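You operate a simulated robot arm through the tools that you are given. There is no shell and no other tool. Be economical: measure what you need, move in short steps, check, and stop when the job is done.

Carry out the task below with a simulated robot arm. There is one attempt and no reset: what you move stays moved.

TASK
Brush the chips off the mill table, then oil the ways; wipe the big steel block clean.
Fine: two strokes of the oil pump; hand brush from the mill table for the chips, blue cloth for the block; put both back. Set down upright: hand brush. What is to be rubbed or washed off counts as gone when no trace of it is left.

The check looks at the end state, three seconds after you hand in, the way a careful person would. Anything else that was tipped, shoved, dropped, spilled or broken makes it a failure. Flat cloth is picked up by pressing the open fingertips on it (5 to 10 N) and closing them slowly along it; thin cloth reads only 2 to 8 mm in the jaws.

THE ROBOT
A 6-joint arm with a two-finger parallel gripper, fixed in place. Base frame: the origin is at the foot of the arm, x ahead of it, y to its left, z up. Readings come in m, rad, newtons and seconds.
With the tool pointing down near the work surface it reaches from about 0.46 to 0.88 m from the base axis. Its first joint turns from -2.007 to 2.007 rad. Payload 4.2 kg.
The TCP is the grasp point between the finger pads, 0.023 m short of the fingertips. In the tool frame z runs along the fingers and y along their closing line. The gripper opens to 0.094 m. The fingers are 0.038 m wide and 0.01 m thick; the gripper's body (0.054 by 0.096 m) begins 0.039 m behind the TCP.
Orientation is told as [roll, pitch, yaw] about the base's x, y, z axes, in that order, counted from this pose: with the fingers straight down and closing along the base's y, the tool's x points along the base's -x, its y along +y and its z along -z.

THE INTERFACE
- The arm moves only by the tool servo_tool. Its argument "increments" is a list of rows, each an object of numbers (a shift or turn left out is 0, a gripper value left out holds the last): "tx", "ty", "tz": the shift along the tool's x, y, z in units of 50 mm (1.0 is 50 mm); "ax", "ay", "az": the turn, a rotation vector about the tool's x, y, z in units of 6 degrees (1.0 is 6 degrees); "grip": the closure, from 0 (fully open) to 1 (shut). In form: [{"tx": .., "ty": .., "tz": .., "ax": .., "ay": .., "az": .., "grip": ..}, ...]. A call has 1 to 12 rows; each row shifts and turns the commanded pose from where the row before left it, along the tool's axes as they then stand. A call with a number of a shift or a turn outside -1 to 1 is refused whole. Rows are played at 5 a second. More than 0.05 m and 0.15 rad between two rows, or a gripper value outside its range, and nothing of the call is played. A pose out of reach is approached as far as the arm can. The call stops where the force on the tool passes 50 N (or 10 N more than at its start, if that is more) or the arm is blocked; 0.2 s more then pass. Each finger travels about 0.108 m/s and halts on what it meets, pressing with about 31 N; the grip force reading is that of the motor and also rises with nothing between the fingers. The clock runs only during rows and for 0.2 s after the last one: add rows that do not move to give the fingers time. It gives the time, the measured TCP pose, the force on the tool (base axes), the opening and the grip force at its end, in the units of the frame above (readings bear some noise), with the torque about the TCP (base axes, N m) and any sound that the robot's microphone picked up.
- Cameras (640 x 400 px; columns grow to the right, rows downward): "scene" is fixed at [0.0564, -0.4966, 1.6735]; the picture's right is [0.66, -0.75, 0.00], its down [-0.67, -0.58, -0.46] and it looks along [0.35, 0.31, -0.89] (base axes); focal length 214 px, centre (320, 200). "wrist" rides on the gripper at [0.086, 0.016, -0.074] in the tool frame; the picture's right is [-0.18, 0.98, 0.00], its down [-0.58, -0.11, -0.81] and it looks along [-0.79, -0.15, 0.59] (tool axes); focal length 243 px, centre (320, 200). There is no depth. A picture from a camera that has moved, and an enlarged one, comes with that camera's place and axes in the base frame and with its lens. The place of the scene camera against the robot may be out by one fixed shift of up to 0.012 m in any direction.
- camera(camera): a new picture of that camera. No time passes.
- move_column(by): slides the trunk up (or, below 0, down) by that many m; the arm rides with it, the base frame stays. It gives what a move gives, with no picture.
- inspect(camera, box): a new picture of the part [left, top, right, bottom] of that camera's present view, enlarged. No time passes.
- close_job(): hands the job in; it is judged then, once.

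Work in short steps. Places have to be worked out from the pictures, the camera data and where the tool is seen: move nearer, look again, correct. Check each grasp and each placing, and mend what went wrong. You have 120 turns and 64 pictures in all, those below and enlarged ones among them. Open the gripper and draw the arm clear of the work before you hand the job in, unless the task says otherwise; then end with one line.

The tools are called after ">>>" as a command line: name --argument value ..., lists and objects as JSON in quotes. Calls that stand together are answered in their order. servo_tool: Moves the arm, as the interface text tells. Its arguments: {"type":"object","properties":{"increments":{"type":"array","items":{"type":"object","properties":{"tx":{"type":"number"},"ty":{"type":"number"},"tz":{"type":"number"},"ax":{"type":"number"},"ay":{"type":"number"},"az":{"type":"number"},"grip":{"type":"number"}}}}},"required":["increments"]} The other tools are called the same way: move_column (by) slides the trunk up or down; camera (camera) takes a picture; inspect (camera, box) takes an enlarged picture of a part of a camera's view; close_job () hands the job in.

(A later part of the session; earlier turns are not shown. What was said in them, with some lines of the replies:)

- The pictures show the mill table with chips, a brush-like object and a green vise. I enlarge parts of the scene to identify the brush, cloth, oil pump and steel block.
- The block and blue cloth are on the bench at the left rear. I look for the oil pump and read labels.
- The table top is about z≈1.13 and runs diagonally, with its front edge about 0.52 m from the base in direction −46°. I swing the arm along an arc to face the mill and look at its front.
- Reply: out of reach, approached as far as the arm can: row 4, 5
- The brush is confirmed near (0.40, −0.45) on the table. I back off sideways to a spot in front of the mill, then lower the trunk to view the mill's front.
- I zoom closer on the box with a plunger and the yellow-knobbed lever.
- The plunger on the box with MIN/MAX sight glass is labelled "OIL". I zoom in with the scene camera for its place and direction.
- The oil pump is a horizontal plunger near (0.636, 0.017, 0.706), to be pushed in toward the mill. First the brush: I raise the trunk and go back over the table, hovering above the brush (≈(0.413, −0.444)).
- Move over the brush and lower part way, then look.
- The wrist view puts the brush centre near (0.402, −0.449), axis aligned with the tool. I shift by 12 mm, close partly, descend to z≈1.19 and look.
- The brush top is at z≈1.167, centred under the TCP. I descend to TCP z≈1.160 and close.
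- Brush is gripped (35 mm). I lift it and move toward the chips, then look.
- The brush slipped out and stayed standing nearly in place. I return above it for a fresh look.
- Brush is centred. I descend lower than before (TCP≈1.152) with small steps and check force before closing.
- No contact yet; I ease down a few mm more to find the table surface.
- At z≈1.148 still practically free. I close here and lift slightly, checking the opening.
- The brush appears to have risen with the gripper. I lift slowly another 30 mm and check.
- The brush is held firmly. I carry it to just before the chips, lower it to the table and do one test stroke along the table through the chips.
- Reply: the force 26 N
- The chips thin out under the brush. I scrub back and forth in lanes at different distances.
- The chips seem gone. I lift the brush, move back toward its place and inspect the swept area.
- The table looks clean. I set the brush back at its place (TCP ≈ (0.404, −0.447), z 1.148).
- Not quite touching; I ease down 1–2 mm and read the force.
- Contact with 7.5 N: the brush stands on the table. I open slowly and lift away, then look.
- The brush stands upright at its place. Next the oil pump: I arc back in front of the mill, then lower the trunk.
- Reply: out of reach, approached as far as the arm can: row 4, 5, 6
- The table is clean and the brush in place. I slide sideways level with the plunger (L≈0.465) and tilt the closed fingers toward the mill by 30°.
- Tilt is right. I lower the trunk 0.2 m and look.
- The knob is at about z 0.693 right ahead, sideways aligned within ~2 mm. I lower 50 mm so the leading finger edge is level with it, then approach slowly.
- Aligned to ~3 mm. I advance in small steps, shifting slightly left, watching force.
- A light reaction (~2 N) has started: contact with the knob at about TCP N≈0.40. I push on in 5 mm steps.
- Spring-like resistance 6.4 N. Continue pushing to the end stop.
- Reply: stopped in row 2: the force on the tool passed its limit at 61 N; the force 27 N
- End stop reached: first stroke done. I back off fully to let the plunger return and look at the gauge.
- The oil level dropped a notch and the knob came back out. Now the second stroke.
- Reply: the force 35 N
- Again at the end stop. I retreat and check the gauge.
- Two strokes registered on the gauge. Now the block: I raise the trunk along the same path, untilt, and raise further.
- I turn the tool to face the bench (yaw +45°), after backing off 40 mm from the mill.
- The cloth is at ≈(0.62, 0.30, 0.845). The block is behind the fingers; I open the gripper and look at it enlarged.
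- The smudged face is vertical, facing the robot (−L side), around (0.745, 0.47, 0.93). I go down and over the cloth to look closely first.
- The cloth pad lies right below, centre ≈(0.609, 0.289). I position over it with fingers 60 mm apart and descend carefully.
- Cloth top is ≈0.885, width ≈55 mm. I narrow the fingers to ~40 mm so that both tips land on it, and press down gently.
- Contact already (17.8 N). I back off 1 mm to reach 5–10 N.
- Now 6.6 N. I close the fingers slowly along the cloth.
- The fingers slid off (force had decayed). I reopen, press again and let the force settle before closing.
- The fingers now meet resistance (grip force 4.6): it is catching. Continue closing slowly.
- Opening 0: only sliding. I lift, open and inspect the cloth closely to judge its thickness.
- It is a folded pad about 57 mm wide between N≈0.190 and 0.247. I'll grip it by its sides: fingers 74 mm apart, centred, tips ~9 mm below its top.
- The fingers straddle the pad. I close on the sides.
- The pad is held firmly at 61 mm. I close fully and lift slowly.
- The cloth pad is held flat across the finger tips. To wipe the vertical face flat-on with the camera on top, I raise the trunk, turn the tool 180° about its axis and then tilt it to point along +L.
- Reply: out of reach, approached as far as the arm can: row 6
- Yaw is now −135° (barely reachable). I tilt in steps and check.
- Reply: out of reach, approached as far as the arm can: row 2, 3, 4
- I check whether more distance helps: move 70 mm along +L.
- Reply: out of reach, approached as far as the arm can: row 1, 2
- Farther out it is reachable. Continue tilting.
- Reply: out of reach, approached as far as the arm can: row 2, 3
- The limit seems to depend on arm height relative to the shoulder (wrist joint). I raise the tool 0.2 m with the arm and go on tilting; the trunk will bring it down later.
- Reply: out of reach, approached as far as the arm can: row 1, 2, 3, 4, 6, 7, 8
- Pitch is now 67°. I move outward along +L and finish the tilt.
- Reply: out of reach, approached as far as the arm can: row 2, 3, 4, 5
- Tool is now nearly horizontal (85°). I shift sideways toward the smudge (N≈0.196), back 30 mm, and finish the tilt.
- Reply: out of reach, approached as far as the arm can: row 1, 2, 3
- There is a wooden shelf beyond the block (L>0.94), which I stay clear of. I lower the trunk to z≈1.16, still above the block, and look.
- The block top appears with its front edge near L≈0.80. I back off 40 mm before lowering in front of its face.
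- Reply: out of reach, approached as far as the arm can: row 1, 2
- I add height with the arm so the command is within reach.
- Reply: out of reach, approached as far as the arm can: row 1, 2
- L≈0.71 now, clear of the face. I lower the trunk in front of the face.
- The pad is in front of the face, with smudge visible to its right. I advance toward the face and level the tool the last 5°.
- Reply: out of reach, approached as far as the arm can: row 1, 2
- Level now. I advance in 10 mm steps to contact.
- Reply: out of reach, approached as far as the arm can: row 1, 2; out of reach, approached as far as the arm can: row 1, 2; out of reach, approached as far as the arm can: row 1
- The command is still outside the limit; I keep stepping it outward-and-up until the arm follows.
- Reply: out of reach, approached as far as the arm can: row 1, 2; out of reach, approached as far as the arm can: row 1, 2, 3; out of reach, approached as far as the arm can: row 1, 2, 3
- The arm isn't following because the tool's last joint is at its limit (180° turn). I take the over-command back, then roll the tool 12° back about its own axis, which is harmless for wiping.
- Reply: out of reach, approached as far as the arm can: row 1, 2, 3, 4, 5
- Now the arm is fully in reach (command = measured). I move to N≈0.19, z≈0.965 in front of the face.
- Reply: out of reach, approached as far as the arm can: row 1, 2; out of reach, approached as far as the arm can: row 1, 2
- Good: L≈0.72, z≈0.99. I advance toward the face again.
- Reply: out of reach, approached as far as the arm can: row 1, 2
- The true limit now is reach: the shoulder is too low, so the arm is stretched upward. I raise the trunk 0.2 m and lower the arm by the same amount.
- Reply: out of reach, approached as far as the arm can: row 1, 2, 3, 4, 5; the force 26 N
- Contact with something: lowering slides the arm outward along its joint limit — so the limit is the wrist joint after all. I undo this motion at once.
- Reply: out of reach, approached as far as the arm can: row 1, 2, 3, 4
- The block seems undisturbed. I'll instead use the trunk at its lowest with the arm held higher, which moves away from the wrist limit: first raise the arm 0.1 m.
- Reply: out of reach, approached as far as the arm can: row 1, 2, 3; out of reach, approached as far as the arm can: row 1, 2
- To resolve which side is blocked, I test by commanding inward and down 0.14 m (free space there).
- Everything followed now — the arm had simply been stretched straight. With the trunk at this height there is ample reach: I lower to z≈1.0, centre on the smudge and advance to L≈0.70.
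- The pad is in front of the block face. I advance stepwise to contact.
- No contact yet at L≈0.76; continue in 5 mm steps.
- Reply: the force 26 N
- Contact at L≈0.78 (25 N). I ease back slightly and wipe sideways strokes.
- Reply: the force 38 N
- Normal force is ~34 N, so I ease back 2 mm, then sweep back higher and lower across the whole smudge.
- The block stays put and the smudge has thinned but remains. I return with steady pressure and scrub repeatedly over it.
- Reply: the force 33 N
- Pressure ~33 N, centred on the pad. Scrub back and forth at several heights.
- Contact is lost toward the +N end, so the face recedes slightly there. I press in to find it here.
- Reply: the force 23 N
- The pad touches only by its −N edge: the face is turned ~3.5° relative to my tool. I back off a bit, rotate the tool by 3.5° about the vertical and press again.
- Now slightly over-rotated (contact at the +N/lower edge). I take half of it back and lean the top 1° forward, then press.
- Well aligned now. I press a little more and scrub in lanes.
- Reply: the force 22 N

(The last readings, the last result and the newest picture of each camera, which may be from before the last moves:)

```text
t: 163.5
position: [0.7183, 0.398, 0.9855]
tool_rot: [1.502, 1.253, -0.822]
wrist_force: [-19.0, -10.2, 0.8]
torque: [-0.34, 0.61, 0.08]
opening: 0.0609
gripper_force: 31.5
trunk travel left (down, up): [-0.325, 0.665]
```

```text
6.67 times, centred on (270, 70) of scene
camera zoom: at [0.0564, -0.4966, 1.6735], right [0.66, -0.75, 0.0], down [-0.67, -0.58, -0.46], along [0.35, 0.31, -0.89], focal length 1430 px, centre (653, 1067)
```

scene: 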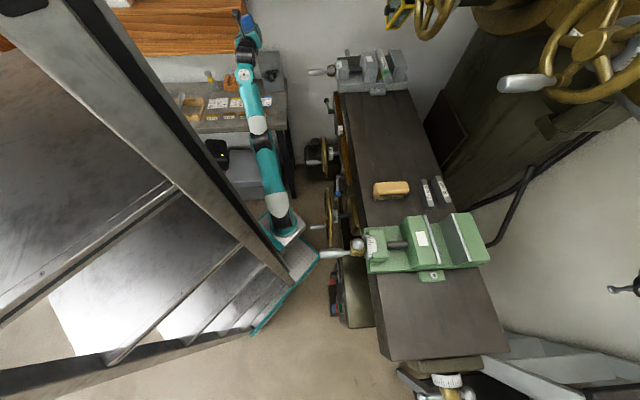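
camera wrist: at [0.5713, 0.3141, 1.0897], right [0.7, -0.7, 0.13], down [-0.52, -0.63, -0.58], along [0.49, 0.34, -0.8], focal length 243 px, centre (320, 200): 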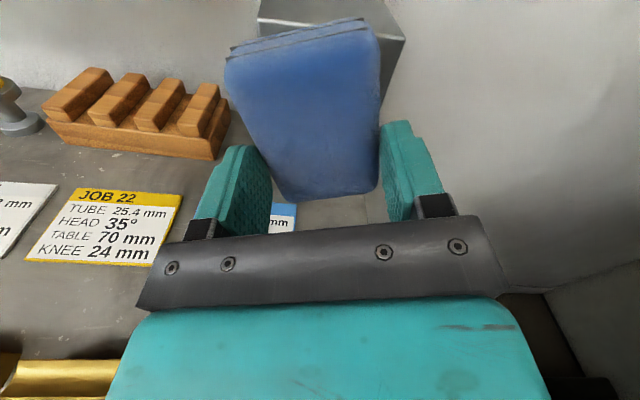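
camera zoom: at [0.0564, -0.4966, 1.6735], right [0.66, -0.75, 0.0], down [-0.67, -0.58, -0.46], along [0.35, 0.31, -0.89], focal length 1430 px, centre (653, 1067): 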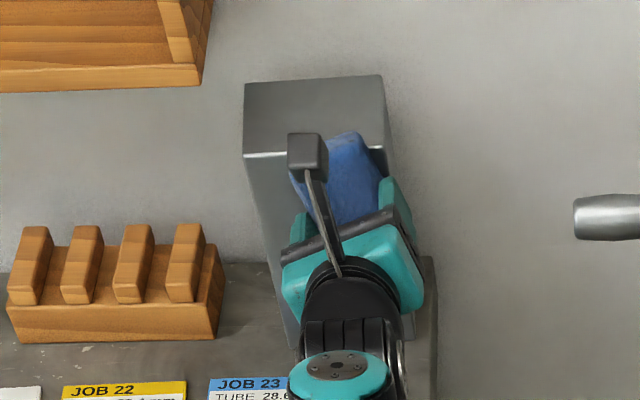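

Contact 21 N here. I scrub with smaller compensation across and slightly downward lanes.

>>> servo_tool --increments '[{"tx": 0.111, "ty": -0.342, "tz": -0.01}, {"tx": 0.111, "ty": -0.342, "tz": -0.01}, {"tx": 0.111, "ty": -0.342, "tz": -0.005}, {"tx": -0.2, "ty": -0.065}, {"tx": -0.111, "ty": 0.342, "tz": 0.01}, {"tx": -0.111, "ty": 0.342, "tz": 0.01}, {"tx": -0.111, "ty": 0.342, "tz": 0.005}, {"tx": -0.2, "ty": -0.065}, {"tx": 0.111, "ty": -0.342, "tz": -0.01}, {"tx": 0.111, "ty": -0.342, "tz": -0.01}, {"tx": 0.111, "ty": -0.342, "tz": -0.005}]'

>>> servo_tool --increments '[{"tx": -0.2, "ty": -0.065}, {"tx": -0.111, "ty": 0.342, "tz": 0.01}, {"tx": -0.111, "ty": 0.342, "tz": 0.01}, {"tx": -0.111, "ty": 0.342, "tz": 0.005}, {"tx": -0.2, "ty": -0.065}, {"tx": 0.111, "ty": -0.342, "tz": -0.01}, {"tx": 0.111, "ty": -0.342, "tz": -0.01}, {"tx": 0.111, "ty": -0.342, "tz": -0.005}, {}]'

```text
t: 165.9
position: [0.6786, 0.4328, 0.9636]
tool_rot: [1.497, 1.255, -0.825]
wrist_force: [-2.3, -1.5, -0.2]
torque: [-0.06, 0.09, 0.08]
opening: 0.0606
gripper_force: 31.5
trunk travel left (down, up): [-0.325, 0.665]
```

```text
t: 167.9
position: [0.678, 0.4322, 0.9408]
tool_rot: [1.499, 1.252, -0.827]
wrist_force: [0.5, 0.3, -1.4]
torque: [-0.02, 0.02, -0.03]
opening: 0.0609
gripper_force: 30.9
trunk travel left (down, up): [-0.325, 0.665]
```

I back off toward −N and look at the face.

>>> servo_tool --increments '[{"tz": -0.6}, {"tz": -0.9}, {"tx": 0.15, "ty": -0.5}, {}]'

>>> inspect --camera "scene" --box '[245, 50, 295, 90]'

```text
t: 168.9
position: [0.6091, 0.3962, 0.9429]
tool_rot: [1.5, 1.252, -0.827]
wrist_force: [-0.4, 0.3, -0.5]
torque: [-0.01, 0.02, 0.02]
opening: 0.0607
gripper_force: 30.6
trunk travel left (down, up): [-0.325, 0.665]
```

```text
10.00 times, centred on (270, 70) of scene
camera zoom: at [0.0564, -0.4966, 1.6735], right [0.66, -0.75, 0.0], down [-0.67, -0.58, -0.46], along [0.35, 0.31, -0.89], focal length 2145 px, centre (820, 1500)
```

zoom: 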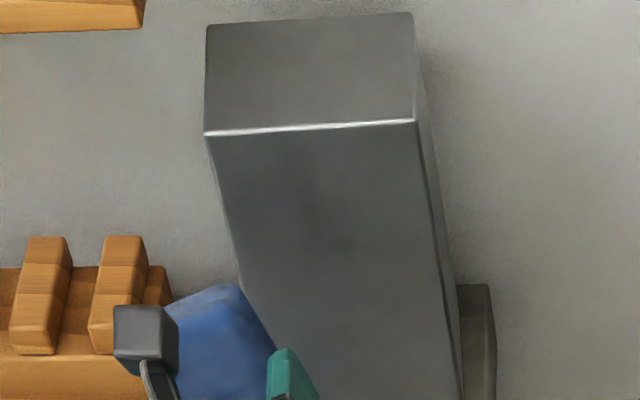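

Almost clean; only a faint shade remains near the middle. I go back for one more scrub with firm pressure there.

>>> servo_tool --increments '[{"tx": 0.17, "ty": 0.9}, {"tz": 0.8}, {"tz": 0.6}, {"tz": 0.06}, {"tz": 0.04}, {}]'

```text
t: 170.3
position: [0.6901, 0.4236, 0.9638]
tool_rot: [1.498, 1.251, -0.826]
wrist_force: [-0.4, 0.1, -1.0]
torque: [0.0, -0.02, 0.01]
opening: 0.0606
gripper_force: 31.4
trunk travel left (down, up): [-0.325, 0.665]
```

>>> servo_tool --increments '[{"tz": 0.06}, {"tz": 0.03}, {}]'

```text
t: 171.1
position: [0.6912, 0.4247, 0.9647]
tool_rot: [1.503, 1.253, -0.823]
wrist_force: [-28.9, -30.9, -7.4]
torque: [0.01, 0.07, 0.05]
opening: 0.061
gripper_force: 30.6
trunk travel left (down, up): [-0.325, 0.665]
```

Flat, centred contact at 43 N. I ease slightly and scrub.

>>> servo_tool --increments '[{"tz": -0.015, "tx": -0.08, "ty": 0.25}, {"tx": -0.08, "ty": 0.25, "tz": 0.008}, {"tx": -0.08, "ty": 0.25, "tz": 0.008}, {"tx": 0.25, "ty": -0.18, "tz": -0.008}, {"tx": 0.08, "ty": -0.25, "tz": -0.008}, {"tx": 0.08, "ty": -0.25}, {"tx": 0.08, "ty": -0.25}, {"tx": 0.15, "ty": 0.2}, {"tx": -0.08, "ty": 0.25, "tz": 0.005}, {"tx": -0.08, "ty": 0.25, "tz": 0.005}, {"tx": -0.08, "ty": 0.25, "tz": 0.005}]'

>>> servo_tool --increments '[{"tx": -0.4, "ty": -0.13}, {"tx": -0.4, "ty": -0.13}, {"tx": 0.08, "ty": -0.25}, {"tx": 0.08, "ty": -0.25}, {"tx": 0.08, "ty": -0.25}, {"tx": 0.4, "ty": 0.13}, {"tx": 0.4, "ty": 0.13}, {}]'

>>> servo_tool --increments '[{"tz": -0.6}, {"tz": -0.9}, {"tx": 0.15, "ty": -0.7}, {"ty": -0.5}, {}]'

>>> inspect --camera "scene" --box '[245, 50, 295, 90]'

```text
t: 173.5
position: [0.7165, 0.4019, 0.9847]
tool_rot: [1.506, 1.251, -0.819]
wrist_force: [-9.7, -5.5, 1.2]
torque: [0.13, -0.11, 0.44]
opening: 0.0612
gripper_force: 31.0
trunk travel left (down, up): [-0.325, 0.665]
```

```text
t: 175.3
position: [0.6874, 0.4289, 0.9841]
tool_rot: [1.494, 1.253, -0.829]
wrist_force: [-21.4, -21.0, -11.8]
torque: [-0.37, 0.3, 0.2]
opening: 0.0613
gripper_force: 30.6
trunk travel left (down, up): [-0.325, 0.665]
```

```text
t: 176.5
position: [0.5941, 0.4147, 0.9731]
tool_rot: [1.499, 1.254, -0.825]
wrist_force: [0.5, -1.0, -0.6]
torque: [0.01, 0.0, 0.0]
opening: 0.0611
gripper_force: 31.0
trunk travel left (down, up): [-0.325, 0.665]
```

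```text
10.00 times, centred on (270, 70) of scene
camera zoom: at [0.0564, -0.4966, 1.6735], right [0.66, -0.75, 0.0], down [-0.67, -0.58, -0.46], along [0.35, 0.31, -0.89], focal length 2145 px, centre (820, 1500)
```

zoom: 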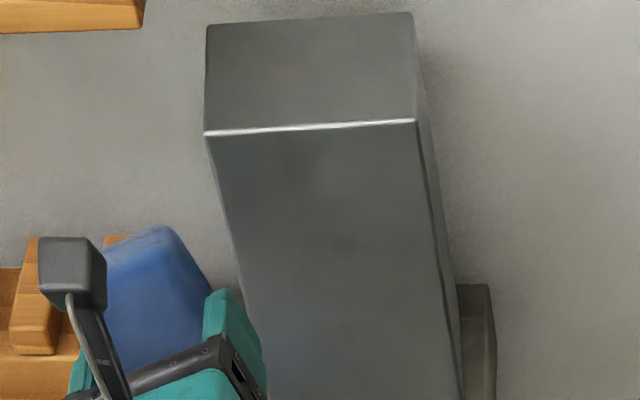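

Looks clean but for perhaps a tiny shade in the middle; I do one last firm rub there to leave no trace.

>>> servo_tool --increments '[{"tx": -0.215, "ty": 0.665}, {"tx": -0.215, "ty": 0.665}, {"tz": 0.8}, {"tz": 0.6}, {"tz": 0.08}, {"tz": 0.04}, {}]'

```text
t: 178.1
position: [0.697, 0.4219, 0.9721]
tool_rot: [1.498, 1.252, -0.827]
wrist_force: [-19.7, -25.8, -6.5]
torque: [-0.17, 0.15, 0.31]
opening: 0.0613
gripper_force: 30.8
trunk travel left (down, up): [-0.325, 0.665]
```

>>> servo_tool --increments '[{"tx": -0.4, "ty": -0.13}, {"tx": -0.08, "ty": 0.25}, {"tx": 0.4, "ty": 0.13}, {"tx": 0.4, "ty": 0.13}, {"tx": 0.08, "ty": -0.25}, {"tx": -0.4, "ty": -0.13}, {"tx": -0.4, "ty": -0.13}, {"tx": 0.08, "ty": -0.25}, {"tx": 0.4, "ty": 0.13}, {"tx": 0.4, "ty": 0.13}, {"tx": -0.08, "ty": 0.25}, {"tx": -0.4, "ty": -0.13}]'

>>> servo_tool --increments '[{"tx": -0.08, "ty": 0.25}, {"tx": -0.08, "ty": 0.25}, {"tx": 0.08, "ty": -0.25}, {"tx": 0.08, "ty": -0.25}, {"tz": -0.6}, {"tz": -0.9}, {"tz": -0.9}, {"tz": -0.9}, {}]'

>>> inspect --camera "scene" --box '[245, 50, 295, 90]'

```text
t: 180.7
position: [0.6982, 0.4223, 0.9724]
tool_rot: [1.501, 1.253, -0.823]
wrist_force: [-1.2, -1.3, -0.2]
torque: [-0.03, 0.02, 0.02]
opening: 0.0613
gripper_force: 30.9
trunk travel left (down, up): [-0.325, 0.665]
```

```text
t: 182.7
position: [0.5823, 0.3033, 0.9753]
tool_rot: [1.501, 1.253, -0.825]
wrist_force: [-0.2, 0.6, 0.2]
torque: [0.01, -0.03, -0.01]
opening: 0.0614
gripper_force: 31.2
trunk travel left (down, up): [-0.325, 0.665]
```

```text
10.00 times, centred on (270, 70) of scene
camera zoom: at [0.0564, -0.4966, 1.6735], right [0.66, -0.75, 0.0], down [-0.67, -0.58, -0.46], along [0.35, 0.31, -0.89], focal length 2145 px, centre (820, 1500)
```

zoom: 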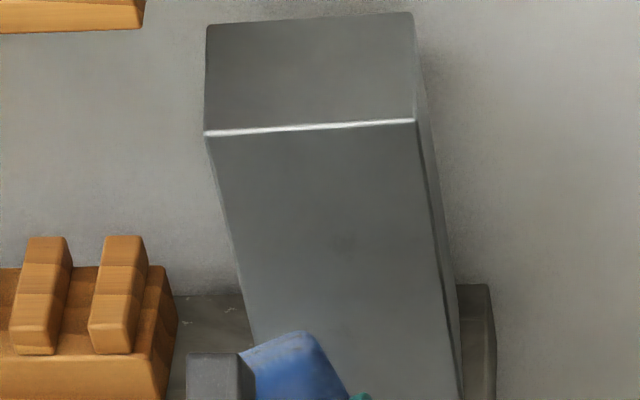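

The face is clean. Now the cloth goes back: I raise the trunk, turn the tool back to vertical, then undo the turn about its axis.

>>> move_column --by 0.2

>>> servo_tool --increments '[{"ax": 0.309, "ay": -0.951}, {"ax": 0.309, "ay": -0.951}, {"ax": 0.309, "ay": -0.951}, {"ax": 0.309, "ay": -0.951}, {"ax": 0.309, "ay": -0.951}, {"ax": 0.309, "ay": -0.951}, {"ax": 0.309, "ay": -0.951}, {"ax": 0.309, "ay": -0.951}, {"ax": 0.309, "ay": -0.951}, {"ax": 0.309, "ay": -0.951}, {"ax": 0.309, "ay": -0.951}, {"ax": 0.309, "ay": -0.951}]'

>>> servo_tool --increments '[{"ax": 0.309, "ay": -0.951}, {"ax": 0.309, "ay": -0.951}, {"ax": 0.309, "ay": -0.951}, {"az": -1}, {"az": -1}, {"az": -1}, {"az": -1}, {"az": -1}, {"az": -1}, {"az": -1}, {}]'

```text
t: 184.8
position: [0.5829, 0.3035, 1.1746]
tool_rot: [1.498, 1.252, -0.824]
wrist_force: [-0.6, 0.5, -0.3]
torque: [0.0, 0.0, -0.02]
opening: 0.0611
gripper_force: 30.3
trunk travel left (down, up): [-0.525, 0.465]
```

```text
t: 187.4
position: [0.5819, 0.3065, 1.1753]
tool_rot: [0.091, 0.318, -1.997]
wrist_force: [-0.9, 1.1, -0.5]
torque: [-0.04, -0.06, -0.03]
opening: 0.061
gripper_force: 30.9
out of reach, approached as far as the arm can: row 12
trunk travel left (down, up): [-0.525, 0.465]
```

```text
t: 189.8
position: [0.5691, 0.2903, 1.1578]
tool_rot: [-0.017, -0.013, -1.281]
wrist_force: [0.7, -0.1, -0.8]
torque: [0.02, -0.02, -0.02]
opening: 0.0609
gripper_force: 30.7
out of reach, approached as far as the arm can: row 2, 3
trunk travel left (down, up): [-0.525, 0.465]
```

Vertical again (yaw −1.28). I continue turning to yaw +0.787.

>>> servo_tool --increments '[{"az": -1}, {"az": -1}, {"az": -1}, {"az": -1}, {"az": -1}, {"az": -1}, {"az": -1}, {"az": -1}, {"az": -1}, {"az": -1}, {"az": -1}, {"az": -1}]'

>>> servo_tool --increments '[{"az": -1}, {"az": -1}, {"az": -1}, {"az": -1}, {"az": -1}, {"az": -1}, {"az": -1}, {"az": -0.75}, {}]'

```text
t: 192.4
position: [0.5671, 0.2895, 1.1573]
tool_rot: [-0.019, 0.01, -0.022]
wrist_force: [-0.8, -0.4, -0.4]
torque: [-0.01, 0.02, -0.02]
opening: 0.0613
gripper_force: 31.0
trunk travel left (down, up): [-0.525, 0.465]
```

```text
t: 194.0
position: [0.5691, 0.2921, 1.1573]
tool_rot: [-0.004, 0.014, 0.631]
wrist_force: [-1.3, 13.2, -12.4]
torque: [-0.66, -1.14, -1.17]
opening: 0.0609
gripper_force: 30.8
trunk travel left (down, up): [-0.525, 0.465]
stopped in row 7: the force on the tool passed its limit at 95 N (the readings are from after the stop); the commanded pose is now the measured one
```

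A collision stopped the turn. I look at the scene to see what touches.

>>> inspect --camera "scene" --box '[180, 0, 340, 210]'

```text
1.90 times, centred on (260, 105) of scene
camera zoom: at [0.0564, -0.4966, 1.6735], right [0.66, -0.75, 0.0], down [-0.67, -0.58, -0.46], along [0.35, 0.31, -0.89], focal length 408 px, centre (434, 381)
```

zoom: 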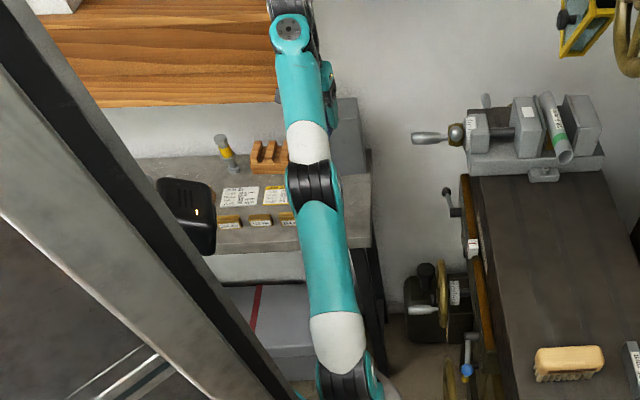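

The arm came back with its elbow folded the other way, so the camera meets the forearm at this yaw. The pad is symmetric, so I turn back the other way to yaw −2.355 (camera outward) and approach the cloth's place from there.

>>> servo_tool --increments '[{"az": 1}, {"az": 1}, {"az": 1}, {"az": 1}, {"az": 1}, {"az": 1}, {"az": 1}, {"az": 1}, {"az": 1}, {"az": 1}, {"az": 1}, {"az": 1}]'

>>> servo_tool --increments '[{"az": 1}, {"az": 1}, {"az": 1}, {"tz": 0.8}, {"tz": 0.7}, {"az": 1}, {"az": 1}, {"az": 1}, {"az": 1}, {"az": 1}, {}]'

>>> servo_tool --increments '[{"az": 1}, {"az": 1}, {"az": 1}, {"az": 1}, {"az": 1}, {"az": 1}, {"az": 1}, {"az": 1}, {"az": 0.5}, {}]'

```text
t: 196.6
position: [0.5687, 0.293, 1.1563]
tool_rot: [-0.018, 0.001, -0.628]
wrist_force: [1.3, -0.3, -0.1]
torque: [0.01, -0.01, -0.03]
opening: 0.0611
gripper_force: 31.5
trunk travel left (down, up): [-0.525, 0.465]
```

```text
t: 199.0
position: [0.5675, 0.291, 1.0814]
tool_rot: [-0.012, -0.012, -1.464]
wrist_force: [-0.2, -0.1, -0.7]
torque: [0.01, -0.02, -0.04]
opening: 0.0614
gripper_force: 31.2
trunk travel left (down, up): [-0.525, 0.465]
```

```text
t: 201.2
position: [0.5672, 0.2896, 1.0812]
tool_rot: [-0.011, -0.016, -2.353]
wrist_force: [-0.4, -0.2, 0.3]
torque: [-0.01, -0.01, 0.0]
opening: 0.0609
gripper_force: 30.6
trunk travel left (down, up): [-0.525, 0.465]
```

Reached yaw −2.353 cleanly. I shift over the cloth's place and lower to z≈0.955, then look.

>>> servo_tool --increments '[{"tx": 0.4, "ty": 0.45}, {"tz": 0.8}, {"tz": 0.8}, {"tz": 0.9}, {}]'

>>> camera --camera "wrist"

```text
t: 202.4
position: [0.6164, 0.2825, 0.9698]
tool_rot: [0.035, -0.024, -2.342]
wrist_force: [-0.1, 0.2, -0.1]
torque: [0.0, 0.02, -0.01]
opening: 0.0611
gripper_force: 30.9
out of reach, approached as far as the arm can: row 1, 3, 4
trunk travel left (down, up): [-0.525, 0.465]
```

```text
2 pictures are left
camera wrist: at [0.6873, 0.3366, 1.0408], right [0.58, -0.82, 0.04], down [-0.49, -0.31, 0.82], along [-0.65, -0.49, -0.58], focal length 243 px, centre (320, 200)
```

wrist: 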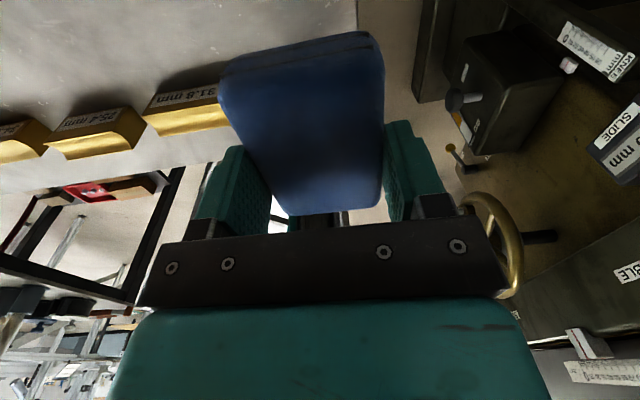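

The arm hits a joint limit this low. I raise it back 0.11 m, and will use the trunk for lowering instead.

>>> servo_tool --increments '[{"tz": -0.8}, {"tz": -0.8}, {"tz": -0.6}, {}]'

>>> move_column --by -0.1

```text
t: 203.4
position: [0.618, 0.2805, 1.0759]
tool_rot: [-0.017, -0.015, -2.35]
wrist_force: [-0.5, 0.3, -0.3]
torque: [-0.01, -0.02, 0.0]
opening: 0.061
gripper_force: 30.7
out of reach, approached as far as the arm can: row 1, 3
trunk travel left (down, up): [-0.525, 0.465]
```

```text
t: 204.7
position: [0.6183, 0.28, 0.9766]
tool_rot: [-0.014, -0.014, -2.352]
wrist_force: [0.7, 0.6, -1.3]
torque: [0.03, 0.01, -0.01]
opening: 0.0611
gripper_force: 31.6
trunk travel left (down, up): [-0.425, 0.565]
```

Now at z 0.977. I correct sideways (−20 mm in N, −9 mm in L) and lower the trunk 55 mm.

>>> servo_tool --increments '[{"tx": -0.19, "ty": -0.4}, {}]'

>>> move_column --by -0.055

```text
t: 205.3
position: [0.5962, 0.2875, 0.9781]
tool_rot: [-0.016, -0.013, -2.35]
wrist_force: [0.0, 0.1, 0.0]
torque: [0.03, 0.01, 0.02]
opening: 0.0613
gripper_force: 31.0
trunk travel left (down, up): [-0.425, 0.565]
```

```text
t: 206.3
position: [0.5972, 0.2879, 0.9234]
tool_rot: [-0.016, -0.014, -2.35]
wrist_force: [0.1, 0.0, -0.4]
torque: [0.0, 0.0, 0.02]
opening: 0.0612
gripper_force: 31.1
trunk travel left (down, up): [-0.37, 0.62]
```

Right over the place. I lower the last 18 mm carefully.

>>> servo_tool --increments '[{"tz": 0.2}, {"tz": 0.15}, {}]'

>>> servo_tool --increments '[{"tz": 0.04}, {}]'

```text
t: 207.1
position: [0.5959, 0.2885, 0.9057]
tool_rot: [-0.015, -0.015, -2.351]
wrist_force: [1.0, 0.0, -1.1]
torque: [-0.02, -0.02, 0.0]
opening: 0.0612
gripper_force: 31.1
trunk travel left (down, up): [-0.37, 0.62]
```

```text
t: 207.7
position: [0.5969, 0.2871, 0.9028]
tool_rot: [-0.016, -0.013, -2.352]
wrist_force: [0.5, -0.5, -0.5]
torque: [-0.02, -0.04, -0.04]
opening: 0.0614
gripper_force: 30.8
trunk travel left (down, up): [-0.37, 0.62]
```

Same height as at the pick, no load yet; a couple of mm more, checking force.

>>> servo_tool --increments '[{"tz": 0.04}, {"tz": 0.02}, {}]'

```text
t: 208.5
position: [0.5972, 0.2876, 0.9005]
tool_rot: [-0.014, -0.014, -2.352]
wrist_force: [0.7, -0.4, -0.1]
torque: [0.01, 0.03, -0.02]
opening: 0.061
gripper_force: 30.6
trunk travel left (down, up): [-0.37, 0.62]
```

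At most a millimetre or two above the bench: I open gently to 74 mm, and lift straight up.

>>> servo_tool --increments '[{"tz": 0.02, "grip": 0.33}, {"grip": 0.28}, {"grip": 0.21}, {}, {"tz": -0.3}, {"tz": -0.6}, {"tz": -0.6}, {}]'

>>> move_column --by 0.3

>>> inspect --camera "scene" --box '[170, 30, 330, 140]'

```text
t: 210.3
position: [0.5969, 0.2771, 0.965]
tool_rot: [-0.037, -0.009, -2.346]
wrist_force: [0.2, -0.4, -0.3]
torque: [0.0, 0.03, 0.0]
opening: 0.0743
gripper_force: 0.0
out of reach, approached as far as the arm can: row 7
trunk travel left (down, up): [-0.37, 0.62]
```

```text
t: 213.3
position: [0.5964, 0.2774, 1.2656]
tool_rot: [-0.037, -0.01, -2.345]
wrist_force: [0.8, -0.9, -0.6]
torque: [0.0, 0.01, 0.02]
opening: 0.0744
gripper_force: 0.2
trunk travel left (down, up): [-0.67, 0.32]
```

```text
3.64 times, centred on (250, 85) of scene
camera zoom: at [0.0564, -0.4966, 1.6735], right [0.66, -0.75, 0.0], down [-0.67, -0.58, -0.46], along [0.35, 0.31, -0.89], focal length 780 px, centre (574, 618)
```

zoom: 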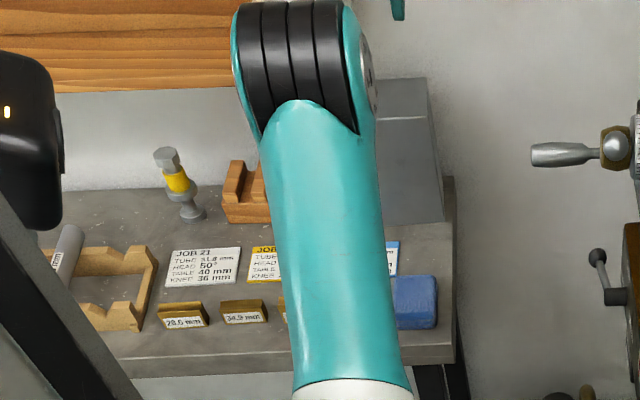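

The cloth lies flat in its original place, the block is clean, and the gripper is open and raised clear of the bench. I hand in.

>>> close_job

```text
The job is handed in.
```

The job is handed in: the chips are off the mill table, the oil pump has had two full strokes, and the block face looks clean. The brush is back upright and the cloth lies flat in its place, turned 180° from how it was.
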